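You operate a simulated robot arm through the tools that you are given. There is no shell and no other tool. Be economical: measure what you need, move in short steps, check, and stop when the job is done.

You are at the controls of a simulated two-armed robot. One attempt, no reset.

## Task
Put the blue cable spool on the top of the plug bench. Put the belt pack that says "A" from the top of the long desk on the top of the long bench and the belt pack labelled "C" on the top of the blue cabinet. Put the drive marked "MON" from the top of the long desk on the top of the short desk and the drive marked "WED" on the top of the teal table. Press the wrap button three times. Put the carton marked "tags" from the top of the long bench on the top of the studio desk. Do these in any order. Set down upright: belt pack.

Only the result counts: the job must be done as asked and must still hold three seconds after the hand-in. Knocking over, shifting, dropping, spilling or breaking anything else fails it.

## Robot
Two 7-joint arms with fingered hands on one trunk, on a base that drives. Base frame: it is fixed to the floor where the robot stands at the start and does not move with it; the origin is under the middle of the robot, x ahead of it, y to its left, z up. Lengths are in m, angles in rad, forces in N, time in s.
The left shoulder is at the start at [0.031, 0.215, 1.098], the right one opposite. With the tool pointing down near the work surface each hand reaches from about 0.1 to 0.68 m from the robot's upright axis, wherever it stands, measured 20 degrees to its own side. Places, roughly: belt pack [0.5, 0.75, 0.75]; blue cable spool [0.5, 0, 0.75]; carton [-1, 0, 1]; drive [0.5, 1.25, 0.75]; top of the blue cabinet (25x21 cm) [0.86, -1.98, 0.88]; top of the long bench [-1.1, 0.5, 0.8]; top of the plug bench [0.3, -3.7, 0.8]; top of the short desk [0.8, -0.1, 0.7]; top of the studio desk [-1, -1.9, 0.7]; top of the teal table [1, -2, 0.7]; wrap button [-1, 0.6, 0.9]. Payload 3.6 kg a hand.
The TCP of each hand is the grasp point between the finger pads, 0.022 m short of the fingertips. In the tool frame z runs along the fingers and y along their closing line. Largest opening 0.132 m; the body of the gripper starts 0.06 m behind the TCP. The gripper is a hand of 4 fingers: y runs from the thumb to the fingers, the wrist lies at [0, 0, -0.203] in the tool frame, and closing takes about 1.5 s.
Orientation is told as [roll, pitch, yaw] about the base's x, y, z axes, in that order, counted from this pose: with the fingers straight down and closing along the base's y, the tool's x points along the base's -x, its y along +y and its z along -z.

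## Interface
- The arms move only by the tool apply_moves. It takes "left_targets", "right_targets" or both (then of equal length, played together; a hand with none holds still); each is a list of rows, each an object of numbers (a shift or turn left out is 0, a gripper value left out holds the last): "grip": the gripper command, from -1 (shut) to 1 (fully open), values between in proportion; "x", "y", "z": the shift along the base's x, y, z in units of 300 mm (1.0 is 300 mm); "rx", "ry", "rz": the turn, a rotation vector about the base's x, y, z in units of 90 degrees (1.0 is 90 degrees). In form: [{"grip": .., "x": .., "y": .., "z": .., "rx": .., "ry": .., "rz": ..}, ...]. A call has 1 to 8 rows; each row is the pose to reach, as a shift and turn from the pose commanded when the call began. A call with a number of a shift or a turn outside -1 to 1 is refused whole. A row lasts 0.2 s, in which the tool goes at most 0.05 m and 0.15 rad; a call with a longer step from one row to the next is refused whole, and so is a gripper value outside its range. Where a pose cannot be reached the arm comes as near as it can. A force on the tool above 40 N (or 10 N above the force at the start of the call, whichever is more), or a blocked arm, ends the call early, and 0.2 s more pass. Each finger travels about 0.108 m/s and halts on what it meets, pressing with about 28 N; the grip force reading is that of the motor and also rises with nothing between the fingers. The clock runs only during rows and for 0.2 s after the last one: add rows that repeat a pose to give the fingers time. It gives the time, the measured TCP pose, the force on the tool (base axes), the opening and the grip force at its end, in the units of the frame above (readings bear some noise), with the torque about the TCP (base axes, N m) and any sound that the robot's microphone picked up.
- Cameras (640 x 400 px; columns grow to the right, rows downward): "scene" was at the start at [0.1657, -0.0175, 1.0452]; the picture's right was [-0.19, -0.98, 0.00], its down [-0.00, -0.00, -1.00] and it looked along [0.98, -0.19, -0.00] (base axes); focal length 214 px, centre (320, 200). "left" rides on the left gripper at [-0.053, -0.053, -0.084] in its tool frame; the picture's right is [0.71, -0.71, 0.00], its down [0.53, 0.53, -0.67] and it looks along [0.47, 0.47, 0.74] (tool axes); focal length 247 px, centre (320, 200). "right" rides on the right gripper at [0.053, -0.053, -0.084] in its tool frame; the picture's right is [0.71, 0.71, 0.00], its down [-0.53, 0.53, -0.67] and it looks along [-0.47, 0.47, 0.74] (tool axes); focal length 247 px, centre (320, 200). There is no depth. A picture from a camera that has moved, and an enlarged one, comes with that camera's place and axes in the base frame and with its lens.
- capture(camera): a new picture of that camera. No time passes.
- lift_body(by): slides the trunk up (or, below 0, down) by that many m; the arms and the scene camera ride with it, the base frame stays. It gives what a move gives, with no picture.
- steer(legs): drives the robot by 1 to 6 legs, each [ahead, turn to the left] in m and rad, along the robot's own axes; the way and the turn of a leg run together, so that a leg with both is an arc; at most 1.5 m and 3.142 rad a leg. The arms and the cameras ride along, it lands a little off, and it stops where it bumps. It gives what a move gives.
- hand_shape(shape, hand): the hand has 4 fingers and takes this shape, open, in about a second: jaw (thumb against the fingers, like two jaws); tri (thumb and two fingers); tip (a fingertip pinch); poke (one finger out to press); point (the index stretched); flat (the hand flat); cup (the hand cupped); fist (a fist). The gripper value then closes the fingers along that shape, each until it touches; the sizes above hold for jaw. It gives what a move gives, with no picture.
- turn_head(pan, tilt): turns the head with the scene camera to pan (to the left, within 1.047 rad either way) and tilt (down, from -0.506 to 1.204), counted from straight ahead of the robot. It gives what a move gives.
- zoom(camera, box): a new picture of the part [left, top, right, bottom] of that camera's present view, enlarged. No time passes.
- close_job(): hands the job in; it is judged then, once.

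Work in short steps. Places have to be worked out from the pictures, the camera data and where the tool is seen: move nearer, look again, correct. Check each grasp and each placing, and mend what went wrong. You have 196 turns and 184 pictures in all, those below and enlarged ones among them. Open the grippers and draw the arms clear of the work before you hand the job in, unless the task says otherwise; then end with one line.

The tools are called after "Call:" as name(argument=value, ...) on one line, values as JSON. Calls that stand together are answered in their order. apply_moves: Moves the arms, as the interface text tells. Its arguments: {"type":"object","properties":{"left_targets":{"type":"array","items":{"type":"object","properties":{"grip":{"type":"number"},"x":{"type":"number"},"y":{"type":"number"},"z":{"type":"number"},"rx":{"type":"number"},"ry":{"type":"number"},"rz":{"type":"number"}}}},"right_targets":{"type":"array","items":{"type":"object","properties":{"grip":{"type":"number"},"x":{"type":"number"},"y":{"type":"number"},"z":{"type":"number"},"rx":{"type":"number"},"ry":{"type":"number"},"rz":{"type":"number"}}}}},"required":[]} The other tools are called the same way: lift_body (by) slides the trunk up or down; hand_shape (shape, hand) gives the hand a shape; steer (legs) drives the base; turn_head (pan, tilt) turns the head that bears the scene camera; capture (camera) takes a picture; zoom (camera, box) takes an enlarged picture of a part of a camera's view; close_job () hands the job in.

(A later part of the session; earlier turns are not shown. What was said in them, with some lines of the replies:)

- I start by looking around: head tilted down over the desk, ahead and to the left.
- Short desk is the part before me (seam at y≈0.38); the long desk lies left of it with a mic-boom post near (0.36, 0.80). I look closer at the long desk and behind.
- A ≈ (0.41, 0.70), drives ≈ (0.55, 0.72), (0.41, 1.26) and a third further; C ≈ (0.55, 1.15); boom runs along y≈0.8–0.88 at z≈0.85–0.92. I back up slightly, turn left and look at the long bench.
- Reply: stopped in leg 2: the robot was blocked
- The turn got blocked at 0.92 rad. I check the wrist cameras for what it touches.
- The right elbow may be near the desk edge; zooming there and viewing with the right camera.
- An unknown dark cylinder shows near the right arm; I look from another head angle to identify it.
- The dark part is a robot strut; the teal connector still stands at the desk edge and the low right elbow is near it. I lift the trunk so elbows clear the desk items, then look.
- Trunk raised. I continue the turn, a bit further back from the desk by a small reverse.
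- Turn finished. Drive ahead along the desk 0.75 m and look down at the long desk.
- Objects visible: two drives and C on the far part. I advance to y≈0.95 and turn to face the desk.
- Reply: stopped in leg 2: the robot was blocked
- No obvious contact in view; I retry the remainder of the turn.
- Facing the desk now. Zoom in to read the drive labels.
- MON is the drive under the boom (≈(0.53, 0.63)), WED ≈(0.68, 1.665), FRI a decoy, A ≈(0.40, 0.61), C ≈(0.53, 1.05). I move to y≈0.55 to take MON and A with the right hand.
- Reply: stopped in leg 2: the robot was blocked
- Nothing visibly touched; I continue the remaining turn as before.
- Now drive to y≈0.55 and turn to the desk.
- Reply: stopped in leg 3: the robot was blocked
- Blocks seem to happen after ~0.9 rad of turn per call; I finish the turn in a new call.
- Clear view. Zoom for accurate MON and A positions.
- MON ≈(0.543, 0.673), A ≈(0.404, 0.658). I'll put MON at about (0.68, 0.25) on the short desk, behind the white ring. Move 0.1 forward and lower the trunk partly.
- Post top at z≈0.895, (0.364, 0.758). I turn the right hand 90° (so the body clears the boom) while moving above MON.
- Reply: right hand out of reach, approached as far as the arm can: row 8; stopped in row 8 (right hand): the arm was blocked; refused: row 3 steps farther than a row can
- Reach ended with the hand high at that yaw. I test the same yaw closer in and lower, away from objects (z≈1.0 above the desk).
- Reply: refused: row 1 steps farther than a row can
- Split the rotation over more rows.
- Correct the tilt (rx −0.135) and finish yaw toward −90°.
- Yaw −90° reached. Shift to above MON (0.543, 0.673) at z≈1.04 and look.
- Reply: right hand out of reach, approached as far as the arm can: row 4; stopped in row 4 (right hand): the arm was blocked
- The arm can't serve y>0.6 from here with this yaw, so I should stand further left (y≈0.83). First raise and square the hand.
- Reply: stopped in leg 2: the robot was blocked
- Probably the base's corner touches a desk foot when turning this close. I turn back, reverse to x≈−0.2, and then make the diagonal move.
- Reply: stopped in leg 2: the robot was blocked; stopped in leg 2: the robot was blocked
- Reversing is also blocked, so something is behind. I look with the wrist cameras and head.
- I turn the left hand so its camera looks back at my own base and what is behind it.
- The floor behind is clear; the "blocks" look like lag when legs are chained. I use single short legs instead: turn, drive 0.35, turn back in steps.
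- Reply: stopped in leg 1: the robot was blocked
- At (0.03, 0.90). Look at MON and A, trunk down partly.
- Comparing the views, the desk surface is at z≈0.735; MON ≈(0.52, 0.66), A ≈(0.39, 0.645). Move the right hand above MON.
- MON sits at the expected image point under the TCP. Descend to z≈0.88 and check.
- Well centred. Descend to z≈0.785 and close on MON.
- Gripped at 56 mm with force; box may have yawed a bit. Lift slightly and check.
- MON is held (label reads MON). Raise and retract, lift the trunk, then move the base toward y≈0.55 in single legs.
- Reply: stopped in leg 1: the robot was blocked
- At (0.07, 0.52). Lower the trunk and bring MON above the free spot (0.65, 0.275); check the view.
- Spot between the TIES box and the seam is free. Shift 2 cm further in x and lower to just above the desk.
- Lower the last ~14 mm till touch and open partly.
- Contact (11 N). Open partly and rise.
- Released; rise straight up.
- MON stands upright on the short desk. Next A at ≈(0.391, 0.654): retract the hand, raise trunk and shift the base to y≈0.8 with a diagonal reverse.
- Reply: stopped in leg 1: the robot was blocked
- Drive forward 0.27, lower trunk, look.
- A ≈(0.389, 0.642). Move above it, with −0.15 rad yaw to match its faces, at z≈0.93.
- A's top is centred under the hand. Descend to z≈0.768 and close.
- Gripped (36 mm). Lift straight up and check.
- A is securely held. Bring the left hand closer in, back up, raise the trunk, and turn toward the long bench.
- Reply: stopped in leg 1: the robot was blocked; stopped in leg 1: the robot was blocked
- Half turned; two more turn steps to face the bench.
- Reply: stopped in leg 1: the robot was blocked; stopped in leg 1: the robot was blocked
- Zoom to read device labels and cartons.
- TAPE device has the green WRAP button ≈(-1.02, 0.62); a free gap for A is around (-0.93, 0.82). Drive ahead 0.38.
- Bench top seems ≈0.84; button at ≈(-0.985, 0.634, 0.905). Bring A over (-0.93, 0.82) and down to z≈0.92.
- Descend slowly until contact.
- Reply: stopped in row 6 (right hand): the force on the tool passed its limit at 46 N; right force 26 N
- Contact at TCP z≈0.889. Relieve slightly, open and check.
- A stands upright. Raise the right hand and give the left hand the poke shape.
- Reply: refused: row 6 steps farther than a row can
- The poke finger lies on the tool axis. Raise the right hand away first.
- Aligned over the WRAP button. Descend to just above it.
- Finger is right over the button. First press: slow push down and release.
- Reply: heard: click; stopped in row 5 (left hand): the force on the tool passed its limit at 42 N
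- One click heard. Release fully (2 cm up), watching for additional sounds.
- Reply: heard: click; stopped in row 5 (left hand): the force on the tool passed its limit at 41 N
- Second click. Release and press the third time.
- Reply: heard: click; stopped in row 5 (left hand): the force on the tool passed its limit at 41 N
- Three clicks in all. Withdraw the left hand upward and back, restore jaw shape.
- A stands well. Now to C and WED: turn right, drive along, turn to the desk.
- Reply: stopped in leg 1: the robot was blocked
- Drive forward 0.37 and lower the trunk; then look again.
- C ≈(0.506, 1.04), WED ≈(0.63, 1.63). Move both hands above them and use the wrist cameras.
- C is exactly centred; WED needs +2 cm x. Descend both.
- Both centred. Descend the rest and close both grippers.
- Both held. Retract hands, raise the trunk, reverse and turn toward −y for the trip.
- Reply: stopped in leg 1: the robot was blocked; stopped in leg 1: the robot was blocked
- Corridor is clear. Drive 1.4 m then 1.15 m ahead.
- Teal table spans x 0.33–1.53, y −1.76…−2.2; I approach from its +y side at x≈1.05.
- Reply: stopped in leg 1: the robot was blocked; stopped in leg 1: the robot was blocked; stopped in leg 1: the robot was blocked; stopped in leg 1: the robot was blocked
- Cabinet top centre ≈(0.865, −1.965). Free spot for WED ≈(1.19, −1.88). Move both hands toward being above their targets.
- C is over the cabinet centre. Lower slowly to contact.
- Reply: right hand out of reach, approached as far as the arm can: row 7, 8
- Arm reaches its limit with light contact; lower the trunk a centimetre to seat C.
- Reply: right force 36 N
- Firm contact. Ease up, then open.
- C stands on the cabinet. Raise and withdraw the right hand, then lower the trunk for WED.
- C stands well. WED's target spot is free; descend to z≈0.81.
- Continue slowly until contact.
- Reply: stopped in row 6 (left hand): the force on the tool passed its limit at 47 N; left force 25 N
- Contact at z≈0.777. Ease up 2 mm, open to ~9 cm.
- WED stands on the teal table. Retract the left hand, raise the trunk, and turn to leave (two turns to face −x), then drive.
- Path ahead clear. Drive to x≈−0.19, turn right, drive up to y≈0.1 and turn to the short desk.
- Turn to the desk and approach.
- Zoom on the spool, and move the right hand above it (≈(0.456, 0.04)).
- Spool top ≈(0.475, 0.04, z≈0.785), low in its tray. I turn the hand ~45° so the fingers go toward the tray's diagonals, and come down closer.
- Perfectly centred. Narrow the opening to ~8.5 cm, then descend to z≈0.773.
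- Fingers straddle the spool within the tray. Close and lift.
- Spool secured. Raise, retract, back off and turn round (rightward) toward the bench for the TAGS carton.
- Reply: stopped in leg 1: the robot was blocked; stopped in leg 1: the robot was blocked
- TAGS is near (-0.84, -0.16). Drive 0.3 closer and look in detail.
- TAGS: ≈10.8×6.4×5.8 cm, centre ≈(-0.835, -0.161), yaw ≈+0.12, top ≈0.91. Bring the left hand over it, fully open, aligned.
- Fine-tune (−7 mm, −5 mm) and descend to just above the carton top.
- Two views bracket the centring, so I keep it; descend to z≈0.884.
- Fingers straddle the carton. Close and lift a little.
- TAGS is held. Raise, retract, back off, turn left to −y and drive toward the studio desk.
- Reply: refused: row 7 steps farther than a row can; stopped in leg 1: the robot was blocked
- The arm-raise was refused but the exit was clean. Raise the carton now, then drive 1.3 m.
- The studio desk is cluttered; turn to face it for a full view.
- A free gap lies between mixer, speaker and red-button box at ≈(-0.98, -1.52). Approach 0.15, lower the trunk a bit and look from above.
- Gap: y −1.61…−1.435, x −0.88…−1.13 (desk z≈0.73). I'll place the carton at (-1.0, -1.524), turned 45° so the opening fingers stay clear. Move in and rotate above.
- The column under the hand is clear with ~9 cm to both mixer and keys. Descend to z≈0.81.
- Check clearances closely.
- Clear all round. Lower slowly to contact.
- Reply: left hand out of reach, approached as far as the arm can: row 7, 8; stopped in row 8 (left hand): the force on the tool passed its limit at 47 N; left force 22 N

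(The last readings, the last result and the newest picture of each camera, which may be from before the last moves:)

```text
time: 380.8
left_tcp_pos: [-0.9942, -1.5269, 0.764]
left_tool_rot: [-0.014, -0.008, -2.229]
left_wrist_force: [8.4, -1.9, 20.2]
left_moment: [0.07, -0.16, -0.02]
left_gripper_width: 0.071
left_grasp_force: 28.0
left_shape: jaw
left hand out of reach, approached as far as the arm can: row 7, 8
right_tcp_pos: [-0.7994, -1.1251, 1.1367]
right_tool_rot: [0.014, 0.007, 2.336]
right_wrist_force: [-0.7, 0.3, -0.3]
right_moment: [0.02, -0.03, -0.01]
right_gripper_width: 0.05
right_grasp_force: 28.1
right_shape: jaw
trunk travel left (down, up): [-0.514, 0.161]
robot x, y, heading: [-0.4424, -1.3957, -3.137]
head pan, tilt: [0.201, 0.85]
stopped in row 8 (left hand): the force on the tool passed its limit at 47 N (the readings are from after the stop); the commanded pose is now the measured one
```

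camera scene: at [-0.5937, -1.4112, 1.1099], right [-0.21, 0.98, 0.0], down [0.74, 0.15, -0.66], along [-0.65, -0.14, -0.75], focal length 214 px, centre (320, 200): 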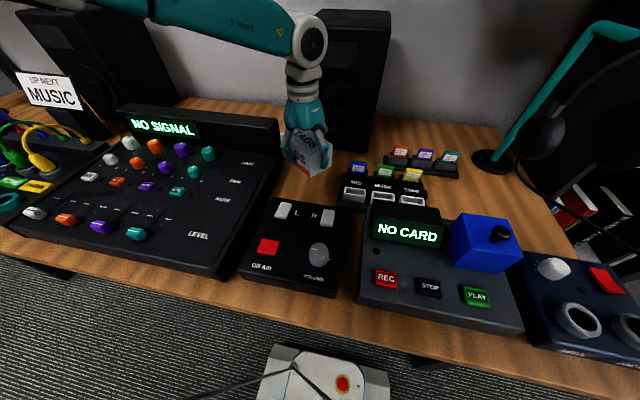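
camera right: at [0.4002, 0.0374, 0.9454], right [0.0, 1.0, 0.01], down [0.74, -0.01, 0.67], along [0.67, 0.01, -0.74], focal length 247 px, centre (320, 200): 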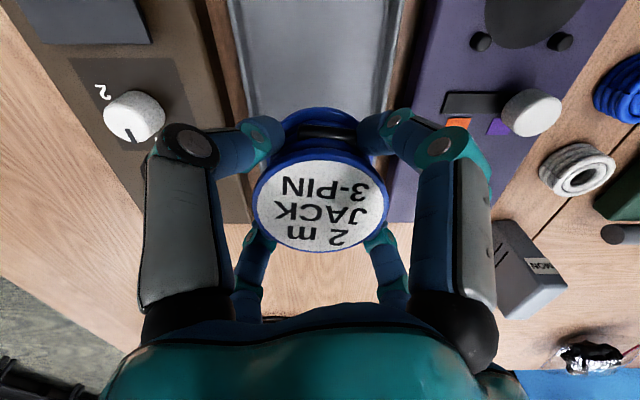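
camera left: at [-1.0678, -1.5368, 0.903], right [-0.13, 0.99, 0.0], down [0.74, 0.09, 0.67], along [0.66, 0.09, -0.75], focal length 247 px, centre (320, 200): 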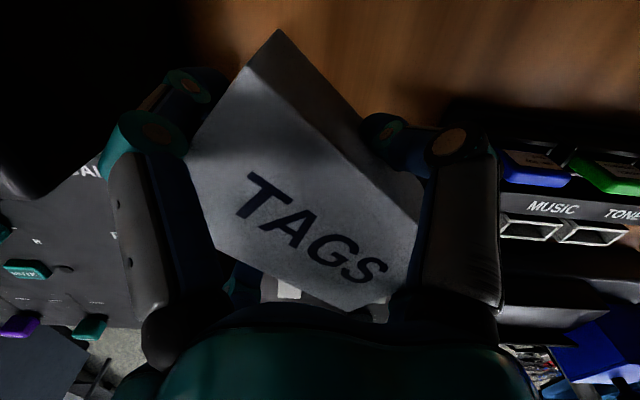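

Contact at z≈0.764 as expected. Ease and open fully but gently; then check.

Call:
apply_moves(left_targets=[{"z": 0.008}, {"z": 0.008, "grip": -0.2}, {"z": 0.008, "grip": 0.2}, {"z": 0.008, "grip": 0.5}, {"z": 0.008, "grip": 0.75}, {"z": 0.008, "grip": 0.88}, {"z": 0.008, "grip": 0.88}])

Call:
zoom(camera="scene", box=[220, 90, 400, 225])

```text
time: 382.4
left_tcp_pos: [-0.9932, -1.5269, 0.7637]
left_tool_rot: [-0.013, -0.007, -2.228]
left_wrist_force: [0.2, 1.0, 0.5]
left_moment: [-0.02, 0.04, 0.01]
left_gripper_width: 0.1236
left_grasp_force: 0.0
left_shape: jaw
right_tcp_pos: [-0.8003, -1.1241, 1.1359]
right_tool_rot: [0.011, 0.01, 2.334]
right_wrist_force: [0.1, 0.0, -1.9]
right_moment: [0.0, 0.03, -0.06]
right_gripper_width: 0.05
right_grasp_force: 27.8
right_shape: jaw
trunk travel left (down, up): [-0.514, 0.161]
robot x, y, heading: [-0.4419, -1.3923, -3.134]
head pan, tilt: [0.201, 0.85]
```

```text
2.96 times, centred on (310, 158) of scene
camera zoom: at [-0.5933, -1.4112, 1.1099], right [-0.21, 0.98, 0.0], down [0.74, 0.15, -0.66], along [-0.65, -0.14, -0.75], focal length 636 px, centre (350, 326)
```

zoom: 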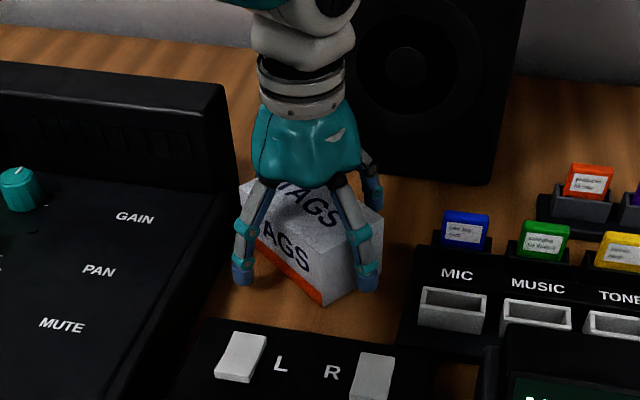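

Released and clear. Rise straight up and withdraw.

Call:
apply_moves(left_targets=[{"z": 0.06}, {"z": 0.14}, {"z": 0.28}, {"z": 0.42}, {"z": 0.56}, {"z": 0.7}, {"z": 0.84}, {"z": 0.98}])

Call:
capture(camera="scene")

```text
time: 384.2
left_tcp_pos: [-0.9951, -1.5279, 1.0577]
left_tool_rot: [-0.014, -0.008, -2.229]
left_wrist_force: [0.1, 0.2, -0.7]
left_moment: [-0.04, 0.02, -0.02]
left_gripper_width: 0.1236
left_grasp_force: 0.1
left_shape: jaw
right_tcp_pos: [-0.8001, -1.1244, 1.1373]
right_tool_rot: [0.01, 0.008, 2.335]
right_wrist_force: [-0.1, 0.3, -0.9]
right_moment: [0.05, 0.02, 0.02]
right_gripper_width: 0.05
right_grasp_force: 27.7
right_shape: jaw
trunk travel left (down, up): [-0.514, 0.161]
robot x, y, heading: [-0.4374, -1.3935, -3.134]
head pan, tilt: [0.201, 0.85]
```

```text
50 pictures are left
camera scene: at [-0.5931, -1.4111, 1.11], right [-0.21, 0.98, 0.0], down [0.74, 0.15, -0.66], along [-0.65, -0.14, -0.75], focal length 214 px, centre (320, 200)
```

scene: 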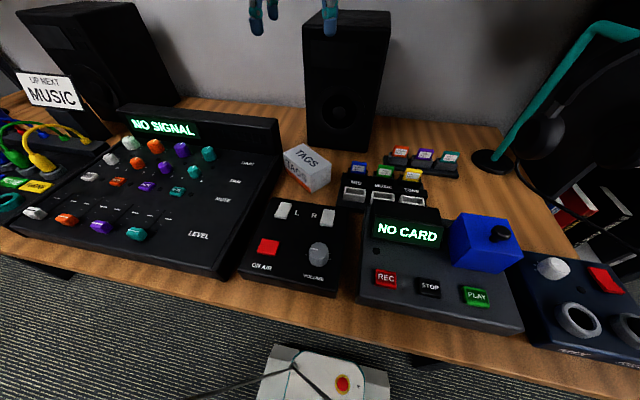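

TAGS sits on the studio desk. Withdraw, raise trunk, back out, turn left and drive toward the plug bench.

Call:
apply_moves(left_targets=[{"x": 0.14, "z": 0.05}, {"x": 0.28, "z": 0.1}, {"x": 0.42, "z": 0.15}, {"x": 0.56, "z": 0.2}, {"x": 0.7, "z": 0.25}, {"x": 0.8, "z": 0.3}])

Call:
lift_body(by=0.08)

Call:
steer(legs=[[-0.27, 0]])

Call:
steer(legs=[[0, 0.79]])

Call:
steer(legs=[[0, 0.79]])

Call:
turn_head(pan=0.0, tilt=0.4)

Call:
capture(camera="scene")

```text
time: 385.6
left_tcp_pos: [-0.7529, -1.5277, 1.1487]
left_tool_rot: [-0.013, -0.006, -2.229]
left_wrist_force: [0.5, 0.5, -0.1]
left_moment: [-0.01, -0.01, -0.01]
left_gripper_width: 0.1239
left_grasp_force: 0.1
left_shape: jaw
right_tcp_pos: [-0.7997, -1.1252, 1.1368]
right_tool_rot: [0.011, 0.008, 2.335]
right_wrist_force: [0.3, -0.1, -1.4]
right_moment: [0.0, 0.01, -0.01]
right_gripper_width: 0.0499
right_grasp_force: 28.1
right_shape: jaw
trunk travel left (down, up): [-0.514, 0.161]
robot x, y, heading: [-0.4419, -1.3939, -3.14]
head pan, tilt: [0.201, 0.85]
```

```text
time: 386.8
left_tcp_pos: [-0.7555, -1.5282, 1.2298]
left_tool_rot: [-0.012, -0.007, -2.228]
left_wrist_force: [-0.2, -0.4, 1.2]
left_moment: [0.01, 0.0, 0.02]
left_gripper_width: 0.124
left_grasp_force: 0.0
left_shape: jaw
right_tcp_pos: [-0.801, -1.1245, 1.217]
right_tool_rot: [0.011, 0.009, 2.335]
right_wrist_force: [0.0, -0.5, -0.7]
right_moment: [-0.03, -0.02, 0.02]
right_gripper_width: 0.0502
right_grasp_force: 28.1
right_shape: jaw
trunk travel left (down, up): [-0.594, 0.081]
robot x, y, heading: [-0.4399, -1.3958, -3.137]
head pan, tilt: [0.201, 0.85]
```

```text
time: 388.7
left_tcp_pos: [-0.4808, -1.5257, 1.2297]
left_tool_rot: [-0.014, -0.007, -2.229]
left_wrist_force: [-0.2, -0.5, 1.3]
left_moment: [-0.03, 0.0, -0.02]
left_gripper_width: 0.1236
left_grasp_force: 0.1
left_shape: jaw
right_tcp_pos: [-0.5276, -1.1238, 1.2167]
right_tool_rot: [0.01, 0.008, 2.335]
right_wrist_force: [-0.2, -0.6, -0.9]
right_moment: [0.01, 0.05, 0.01]
right_gripper_width: 0.05
right_grasp_force: 27.9
right_shape: jaw
trunk travel left (down, up): [-0.594, 0.081]
robot x, y, heading: [-0.1705, -1.3947, -3.137]
head pan, tilt: [0.201, 0.85]
```

```text
time: 391.2
left_tcp_pos: [-0.2947, -1.7102, 1.2289]
left_tool_rot: [-0.012, -0.005, -1.44]
left_wrist_force: [-0.4, 0.3, -0.6]
left_moment: [0.0, 0.03, -0.01]
left_gripper_width: 0.1238
left_grasp_force: 0.0
left_shape: jaw
right_tcp_pos: [-0.614, -1.4593, 1.2158]
right_tool_rot: [0.011, 0.009, 3.124]
right_wrist_force: [0.2, -0.1, -1.4]
right_moment: [0.02, 0.0, 0.0]
right_gripper_width: 0.05
right_grasp_force: 28.0
right_shape: jaw
trunk travel left (down, up): [-0.594, 0.081]
robot x, y, heading: [-0.191, -1.3654, -2.347]
head pan, tilt: [0.201, 0.85]
```

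```text
time: 394.0
left_tcp_pos: [-0.0207, -1.6844, 1.2303]
left_tool_rot: [-0.015, -0.004, -0.658]
left_wrist_force: [0.6, -0.7, -0.3]
left_moment: [0.0, 0.03, -0.01]
left_gripper_width: 0.124
left_grasp_force: 0.1
left_shape: jaw
right_tcp_pos: [-0.4246, -1.7311, 1.2187]
right_tool_rot: [0.008, 0.004, -2.375]
right_wrist_force: [0.2, -0.2, -1.2]
right_moment: [0.0, 0.04, 0.03]
right_gripper_width: 0.0499
right_grasp_force: 27.5
right_shape: jaw
trunk travel left (down, up): [-0.594, 0.081]
robot x, y, heading: [-0.2304, -1.3714, -1.578]
head pan, tilt: [0.201, 0.85]
stopped in leg 1: the robot was blocked; the commanded pose is now the measured one
```

```text
time: 394.9
left_tcp_pos: [-0.0249, -1.684, 1.2303]
left_tool_rot: [-0.014, -0.007, -0.657]
left_wrist_force: [0.4, 0.0, -0.3]
left_moment: [0.0, 0.03, 0.01]
left_gripper_width: 0.1243
left_grasp_force: 0.1
left_shape: jaw
right_tcp_pos: [-0.4264, -1.7316, 1.2187]
right_tool_rot: [0.01, 0.008, -2.375]
right_wrist_force: [0.9, -0.1, -2.3]
right_moment: [0.0, 0.02, 0.0]
right_gripper_width: 0.0497
right_grasp_force: 28.0
right_shape: jaw
trunk travel left (down, up): [-0.594, 0.081]
robot x, y, heading: [-0.2306, -1.3716, -1.581]
head pan, tilt: [0.0, 0.4]
```

```text
49 pictures are left
camera scene: at [-0.229, -1.5403, 1.2294], right [-1.0, 0.01, 0.0], down [0.0, 0.39, -0.92], along [-0.01, -0.92, -0.39], focal length 214 px, centre (320, 200)
```

scene: 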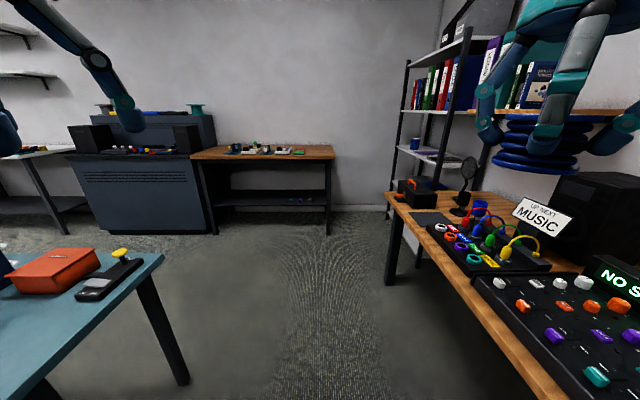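

Plug bench is straight ahead (z≈0.83, front y≈−3.45, right end x≈−0.33). Drive 1.5 m toward it.

Call:
steer(legs=[[1.45, 0]])

Call:
turn_head(pan=0.1, tilt=0.6)

Call:
capture(camera="scene")

```text
time: 402.0
left_tcp_pos: [-0.0391, -3.1095, 1.2313]
left_tool_rot: [-0.012, -0.006, -0.663]
left_wrist_force: [-0.4, -0.1, 1.2]
left_moment: [0.0, 0.02, -0.01]
left_gripper_width: 0.124
left_grasp_force: 0.1
left_shape: jaw
right_tcp_pos: [-0.4426, -3.1556, 1.2192]
right_tool_rot: [0.007, 0.006, -2.381]
right_wrist_force: [0.6, 0.1, -1.2]
right_moment: [0.04, 0.0, 0.01]
right_gripper_width: 0.0497
right_grasp_force: 28.2
right_shape: jaw
trunk travel left (down, up): [-0.594, 0.081]
robot x, y, heading: [-0.2439, -2.797, -1.583]
head pan, tilt: [0.0, 0.4]
```

```text
time: 402.7
left_tcp_pos: [-0.0394, -3.108, 1.2316]
left_tool_rot: [-0.014, -0.007, -0.662]
left_wrist_force: [0.3, -0.3, 0.4]
left_moment: [0.0, -0.01, 0.02]
left_gripper_width: 0.1241
left_grasp_force: 0.0
left_shape: jaw
right_tcp_pos: [-0.4418, -3.1527, 1.2193]
right_tool_rot: [0.011, 0.006, -2.381]
right_wrist_force: [-0.1, 0.7, -1.1]
right_moment: [0.04, 0.03, 0.03]
right_gripper_width: 0.0501
right_grasp_force: 27.6
right_shape: jaw
trunk travel left (down, up): [-0.594, 0.081]
robot x, y, heading: [-0.2423, -2.7945, -1.582]
head pan, tilt: [0.099, 0.6]
```

```text
48 pictures are left
camera scene: at [-0.2351, -2.9598, 1.2113], right [-1.0, -0.09, 0.0], down [-0.05, 0.56, -0.82], along [0.07, -0.82, -0.57], focal length 214 px, centre (320, 200)
```

scene: 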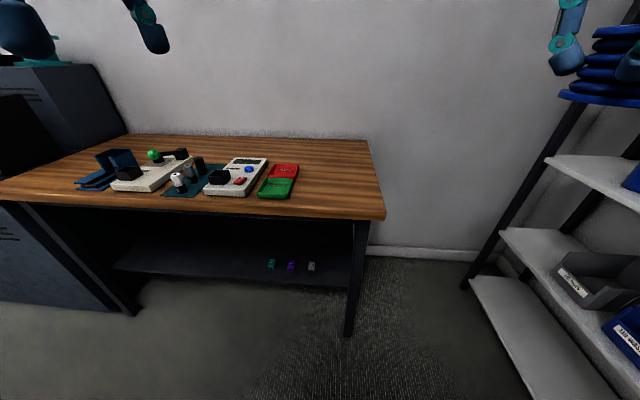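

The right end of the bench is free; target ≈(-0.24, -3.6). Drive 0.28 closer, move the left hand aside and the spool above the target.

Call:
steer(legs=[[0.28, 0]])

Call:
apply_moves(left_targets=[{"x": 0.12, "y": 0.05}, {"x": 0.24, "y": 0.1}, {"x": 0.36, "y": 0.15}, {"x": 0.45, "y": 0.2}, {"x": 0.45, "y": 0.2}, {"x": 0.45, "y": 0.2}, {"x": 0.45, "y": 0.2}], right_targets=[{"x": 0.0, "y": 0.0}, {"x": 0.1, "y": -0.08}, {"x": 0.22, "y": -0.16}, {"x": 0.34, "y": -0.24}, {"x": 0.46, "y": -0.32}, {"x": 0.56, "y": -0.42}, {"x": 0.62, "y": -0.5}])

Call:
capture(camera="right")

Call:
capture(camera="scene")

```text
time: 404.6
left_tcp_pos: [-0.0412, -3.3892, 1.2315]
left_tool_rot: [-0.014, -0.007, -0.663]
left_wrist_force: [-0.9, -0.4, 0.6]
left_moment: [-0.02, -0.01, 0.01]
left_gripper_width: 0.1243
left_grasp_force: 0.1
left_shape: jaw
right_tcp_pos: [-0.443, -3.4358, 1.2195]
right_tool_rot: [0.007, 0.006, -2.379]
right_wrist_force: [-0.5, 0.2, -0.9]
right_moment: [0.02, 0.01, 0.0]
right_gripper_width: 0.0495
right_grasp_force: 27.7
right_shape: jaw
trunk travel left (down, up): [-0.594, 0.081]
robot x, y, heading: [-0.2454, -3.0727, -1.58]
head pan, tilt: [0.099, 0.6]
```

```text
time: 406.2
left_tcp_pos: [0.095, -3.3263, 1.2325]
left_tool_rot: [-0.014, -0.007, -0.661]
left_wrist_force: [-0.1, 0.2, -0.7]
left_moment: [-0.04, 0.0, -0.01]
left_gripper_width: 0.1241
left_grasp_force: 0.0
left_shape: jaw
right_tcp_pos: [-0.2569, -3.5844, 1.2197]
right_tool_rot: [0.011, 0.007, -2.379]
right_wrist_force: [-0.5, 0.4, -2.1]
right_moment: [0.02, -0.02, 0.01]
right_gripper_width: 0.0494
right_grasp_force: 27.6
right_shape: jaw
trunk travel left (down, up): [-0.594, 0.081]
robot x, y, heading: [-0.242, -3.0775, -1.58]
head pan, tilt: [0.099, 0.6]
```

```text
47 pictures are left
camera right: at [-0.2564, -3.5092, 1.3023], right [1.0, -0.02, 0.01], down [-0.02, -0.74, 0.67], along [-0.01, -0.67, -0.74], focal length 247 px, centre (320, 200)
```

right: 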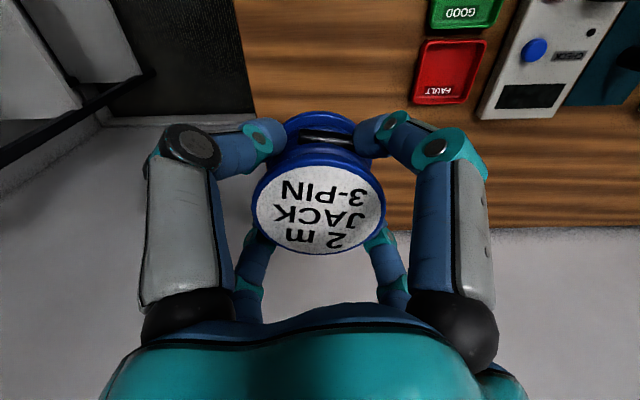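

```text
46 pictures are left
camera scene: at [-0.2373, -3.2393, 1.2112], right [-1.0, -0.09, 0.0], down [-0.05, 0.56, -0.82], along [0.07, -0.82, -0.57], focal length 214 px, centre (320, 200)
```

scene: 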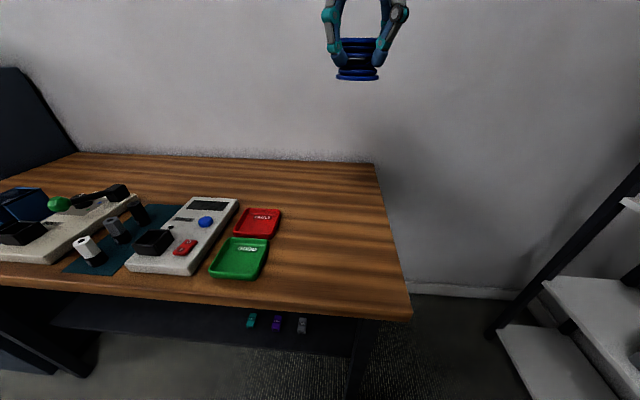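

Landing point is on free wood. Descend to z≈0.92, then slowly to contact.

Call:
apply_moves(right_targets=[{"z": -0.14}, {"z": -0.28}, {"z": -0.42}, {"z": -0.56}, {"z": -0.7}, {"z": -0.84}, {"z": -0.96}, {"z": -1.0}])

Call:
capture(camera="scene")

```text
time: 408.0
left_tcp_pos: [0.0945, -3.3266, 1.232]
left_tool_rot: [-0.015, -0.007, -0.663]
left_wrist_force: [0.4, 0.1, -0.1]
left_moment: [-0.01, 0.04, -0.04]
left_gripper_width: 0.1242
left_grasp_force: 0.0
left_shape: jaw
right_tcp_pos: [-0.2582, -3.5851, 0.9194]
right_tool_rot: [0.011, 0.008, -2.378]
right_wrist_force: [-0.4, 0.1, -1.7]
right_moment: [-0.04, 0.01, 0.0]
right_gripper_width: 0.0497
right_grasp_force: 27.7
right_shape: jaw
trunk travel left (down, up): [-0.594, 0.081]
robot x, y, heading: [-0.2462, -3.0724, -1.582]
head pan, tilt: [0.099, 0.6]
```

```text
45 pictures are left
camera scene: at [-0.2379, -3.2388, 1.2113], right [-1.0, -0.09, 0.0], down [-0.05, 0.56, -0.82], along [0.07, -0.82, -0.57], focal length 214 px, centre (320, 200)
```

scene: 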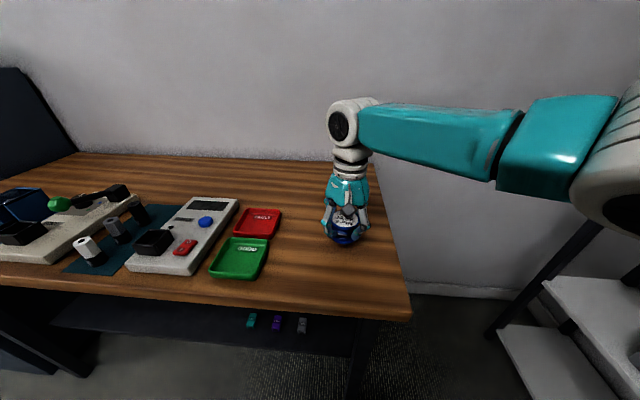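

Call:
apply_moves(right_targets=[{"z": -0.04}, {"z": -0.08}, {"z": -0.12}, {"z": -0.15}, {"z": -0.18}, {"z": -0.21}, {"z": -0.24}, {"z": -0.27}])

```text
time: 409.1
left_tcp_pos: [0.0946, -3.3242, 1.2338]
left_tool_rot: [-0.016, -0.009, -0.661]
left_wrist_force: [0.2, -1.5, -0.1]
left_moment: [0.07, 0.03, -0.02]
left_gripper_width: 0.1242
left_grasp_force: 0.1
left_shape: jaw
right_tcp_pos: [-0.2551, -3.5874, 0.8859]
right_tool_rot: [0.021, -0.002, -2.371]
right_wrist_force: [-4.7, 9.3, 27.0]
right_moment: [0.13, 0.31, -0.1]
right_gripper_width: 0.0516
right_grasp_force: 28.3
right_shape: jaw
trunk travel left (down, up): [-0.594, 0.081]
robot x, y, heading: [-0.2475, -3.075, -1.578]
head pan, tilt: [0.099, 0.6]
stopped in row 5 (right hand): the force on the tool passed its limit at 48 N (the readings are from after the stop); the commanded pose is now the measured one
```

Contact at z≈0.886. Ease up and open.

Call:
apply_moves(right_targets=[{"z": 0.006}, {"z": 0.006, "grip": -0.1}, {"z": 0.006, "grip": 0.1}, {"z": 0.006, "grip": 0.3}, {"z": 0.006, "grip": 0.5}, {"z": 0.006, "grip": 0.5}])

Call:
zoom(camera="scene", box=[270, 140, 430, 300])

Call:
capture(camera="right")

```text
time: 410.4
left_tcp_pos: [0.0945, -3.3253, 1.2334]
left_tool_rot: [-0.013, -0.008, -0.66]
left_wrist_force: [-0.8, -0.4, 1.2]
left_moment: [0.0, 0.05, 0.01]
left_gripper_width: 0.1238
left_grasp_force: 0.1
left_shape: jaw
right_tcp_pos: [-0.2557, -3.5875, 0.8834]
right_tool_rot: [0.02, -0.002, -2.376]
right_wrist_force: [-0.2, 0.3, 0.5]
right_moment: [0.0, 0.01, -0.01]
right_gripper_width: 0.0987
right_grasp_force: 0.1
right_shape: jaw
trunk travel left (down, up): [-0.594, 0.081]
robot x, y, heading: [-0.2435, -3.074, -1.58]
head pan, tilt: [0.099, 0.6]
```

```text
2.50 times, centred on (350, 220) of scene
camera zoom: at [-0.2378, -3.2385, 1.2113], right [-1.0, -0.09, 0.0], down [-0.05, 0.56, -0.82], along [0.07, -0.82, -0.57], focal length 536 px, centre (245, 150)
```

zoom: 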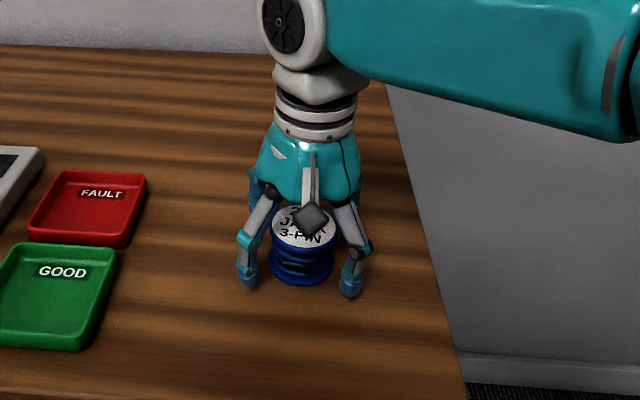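

```text
43 pictures are left
camera right: at [-0.2557, -3.5108, 0.9666], right [1.0, -0.02, 0.01], down [-0.02, -0.73, 0.68], along [0.0, -0.68, -0.73], focal length 247 px, centre (320, 200)
```

right: 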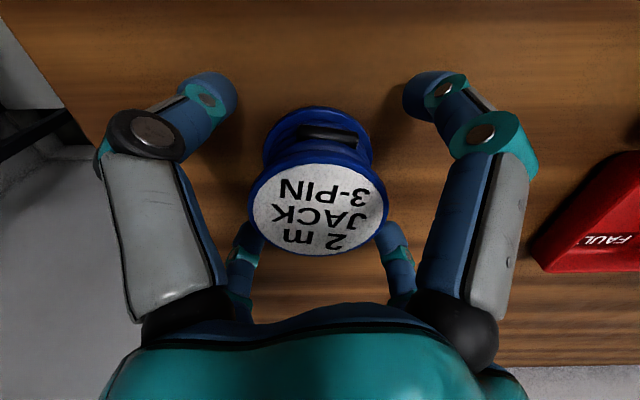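

Spool stands free. Raise the hand straight up, withdraw, and check.

Call:
apply_moves(right_targets=[{"z": 0.08}, {"z": 0.2}, {"z": 0.34}, {"z": 0.48}, {"z": 0.62}, {"z": 0.76}, {"z": 0.88}, {"z": 0.98}])

Call:
apply_moves(right_targets=[{"x": -0.08, "y": 0.12}, {"x": -0.16, "y": 0.24}, {"x": -0.24, "y": 0.36}, {"x": -0.32, "y": 0.48}, {"x": -0.4, "y": 0.6}])

Call:
steer(legs=[[-0.3, 0]])

Call:
capture(camera="scene")

```text
time: 412.2
left_tcp_pos: [0.0943, -3.3255, 1.2321]
left_tool_rot: [-0.016, -0.007, -0.661]
left_wrist_force: [-1.2, 0.1, 0.3]
left_moment: [0.03, -0.06, 0.01]
left_gripper_width: 0.124
left_grasp_force: 0.1
left_shape: jaw
right_tcp_pos: [-0.2558, -3.5868, 1.1776]
right_tool_rot: [0.017, -0.001, -2.375]
right_wrist_force: [-0.3, 0.0, 0.5]
right_moment: [-0.01, -0.01, 0.0]
right_gripper_width: 0.0988
right_grasp_force: 0.1
right_shape: jaw
trunk travel left (down, up): [-0.594, 0.081]
robot x, y, heading: [-0.2408, -3.0748, -1.581]
head pan, tilt: [0.099, 0.6]
```

```text
time: 413.4
left_tcp_pos: [0.0924, -3.3243, 1.2326]
left_tool_rot: [-0.014, -0.008, -0.662]
left_wrist_force: [0.3, 0.6, -0.9]
left_moment: [0.01, -0.05, -0.01]
left_gripper_width: 0.1241
left_grasp_force: 0.0
left_shape: jaw
right_tcp_pos: [-0.3782, -3.4062, 1.1802]
right_tool_rot: [0.02, 0.0, -2.377]
right_wrist_force: [-0.5, -0.3, -0.6]
right_moment: [0.02, 0.0, 0.0]
right_gripper_width: 0.0985
right_grasp_force: 0.0
right_shape: jaw
trunk travel left (down, up): [-0.594, 0.081]
robot x, y, heading: [-0.2481, -3.0734, -1.58]
head pan, tilt: [0.099, 0.6]
```

```text
time: 415.5
left_tcp_pos: [0.0969, -3.0258, 1.2325]
left_tool_rot: [-0.014, -0.008, -0.663]
left_wrist_force: [-1.0, 0.4, -0.1]
left_moment: [0.01, 0.03, -0.03]
left_gripper_width: 0.1238
left_grasp_force: 0.1
left_shape: jaw
right_tcp_pos: [-0.3737, -3.1062, 1.1799]
right_tool_rot: [0.02, 0.001, -2.374]
right_wrist_force: [0.4, 0.3, -0.3]
right_moment: [0.04, -0.01, 0.02]
right_gripper_width: 0.0986
right_grasp_force: 0.0
right_shape: jaw
trunk travel left (down, up): [-0.594, 0.081]
robot x, y, heading: [-0.2422, -2.7755, -1.582]
head pan, tilt: [0.099, 0.6]
```

```text
42 pictures are left
camera scene: at [-0.2351, -2.9382, 1.2114], right [-1.0, -0.09, 0.0], down [-0.05, 0.56, -0.83], along [0.07, -0.82, -0.56], focal length 214 px, centre (320, 200)
```

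scene: 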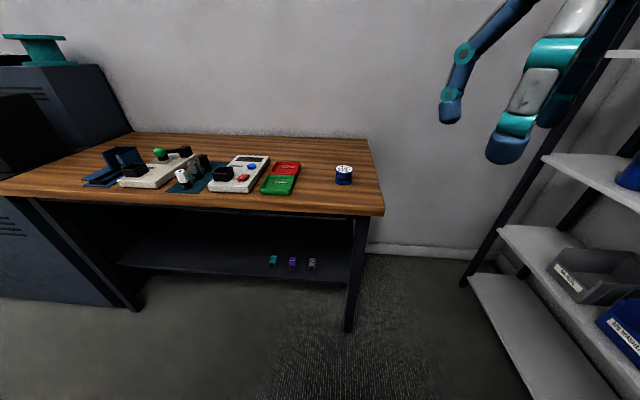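

All items are placed: the spool on the plug bench, A on the long bench, C on the cabinet, MON and WED on their tables, TAGS on the studio desk, and three clicks heard from the button. Both grippers are open and the arms are clear, so I hand in.

Call:
close_job()

```text
The job is handed in.
```

I did all seven parts of the task and handed the job in; I haven't seen the verdict. Every item was in place in the last picture I took of it, both belt packs were upright, and the wrap button clicked three times.
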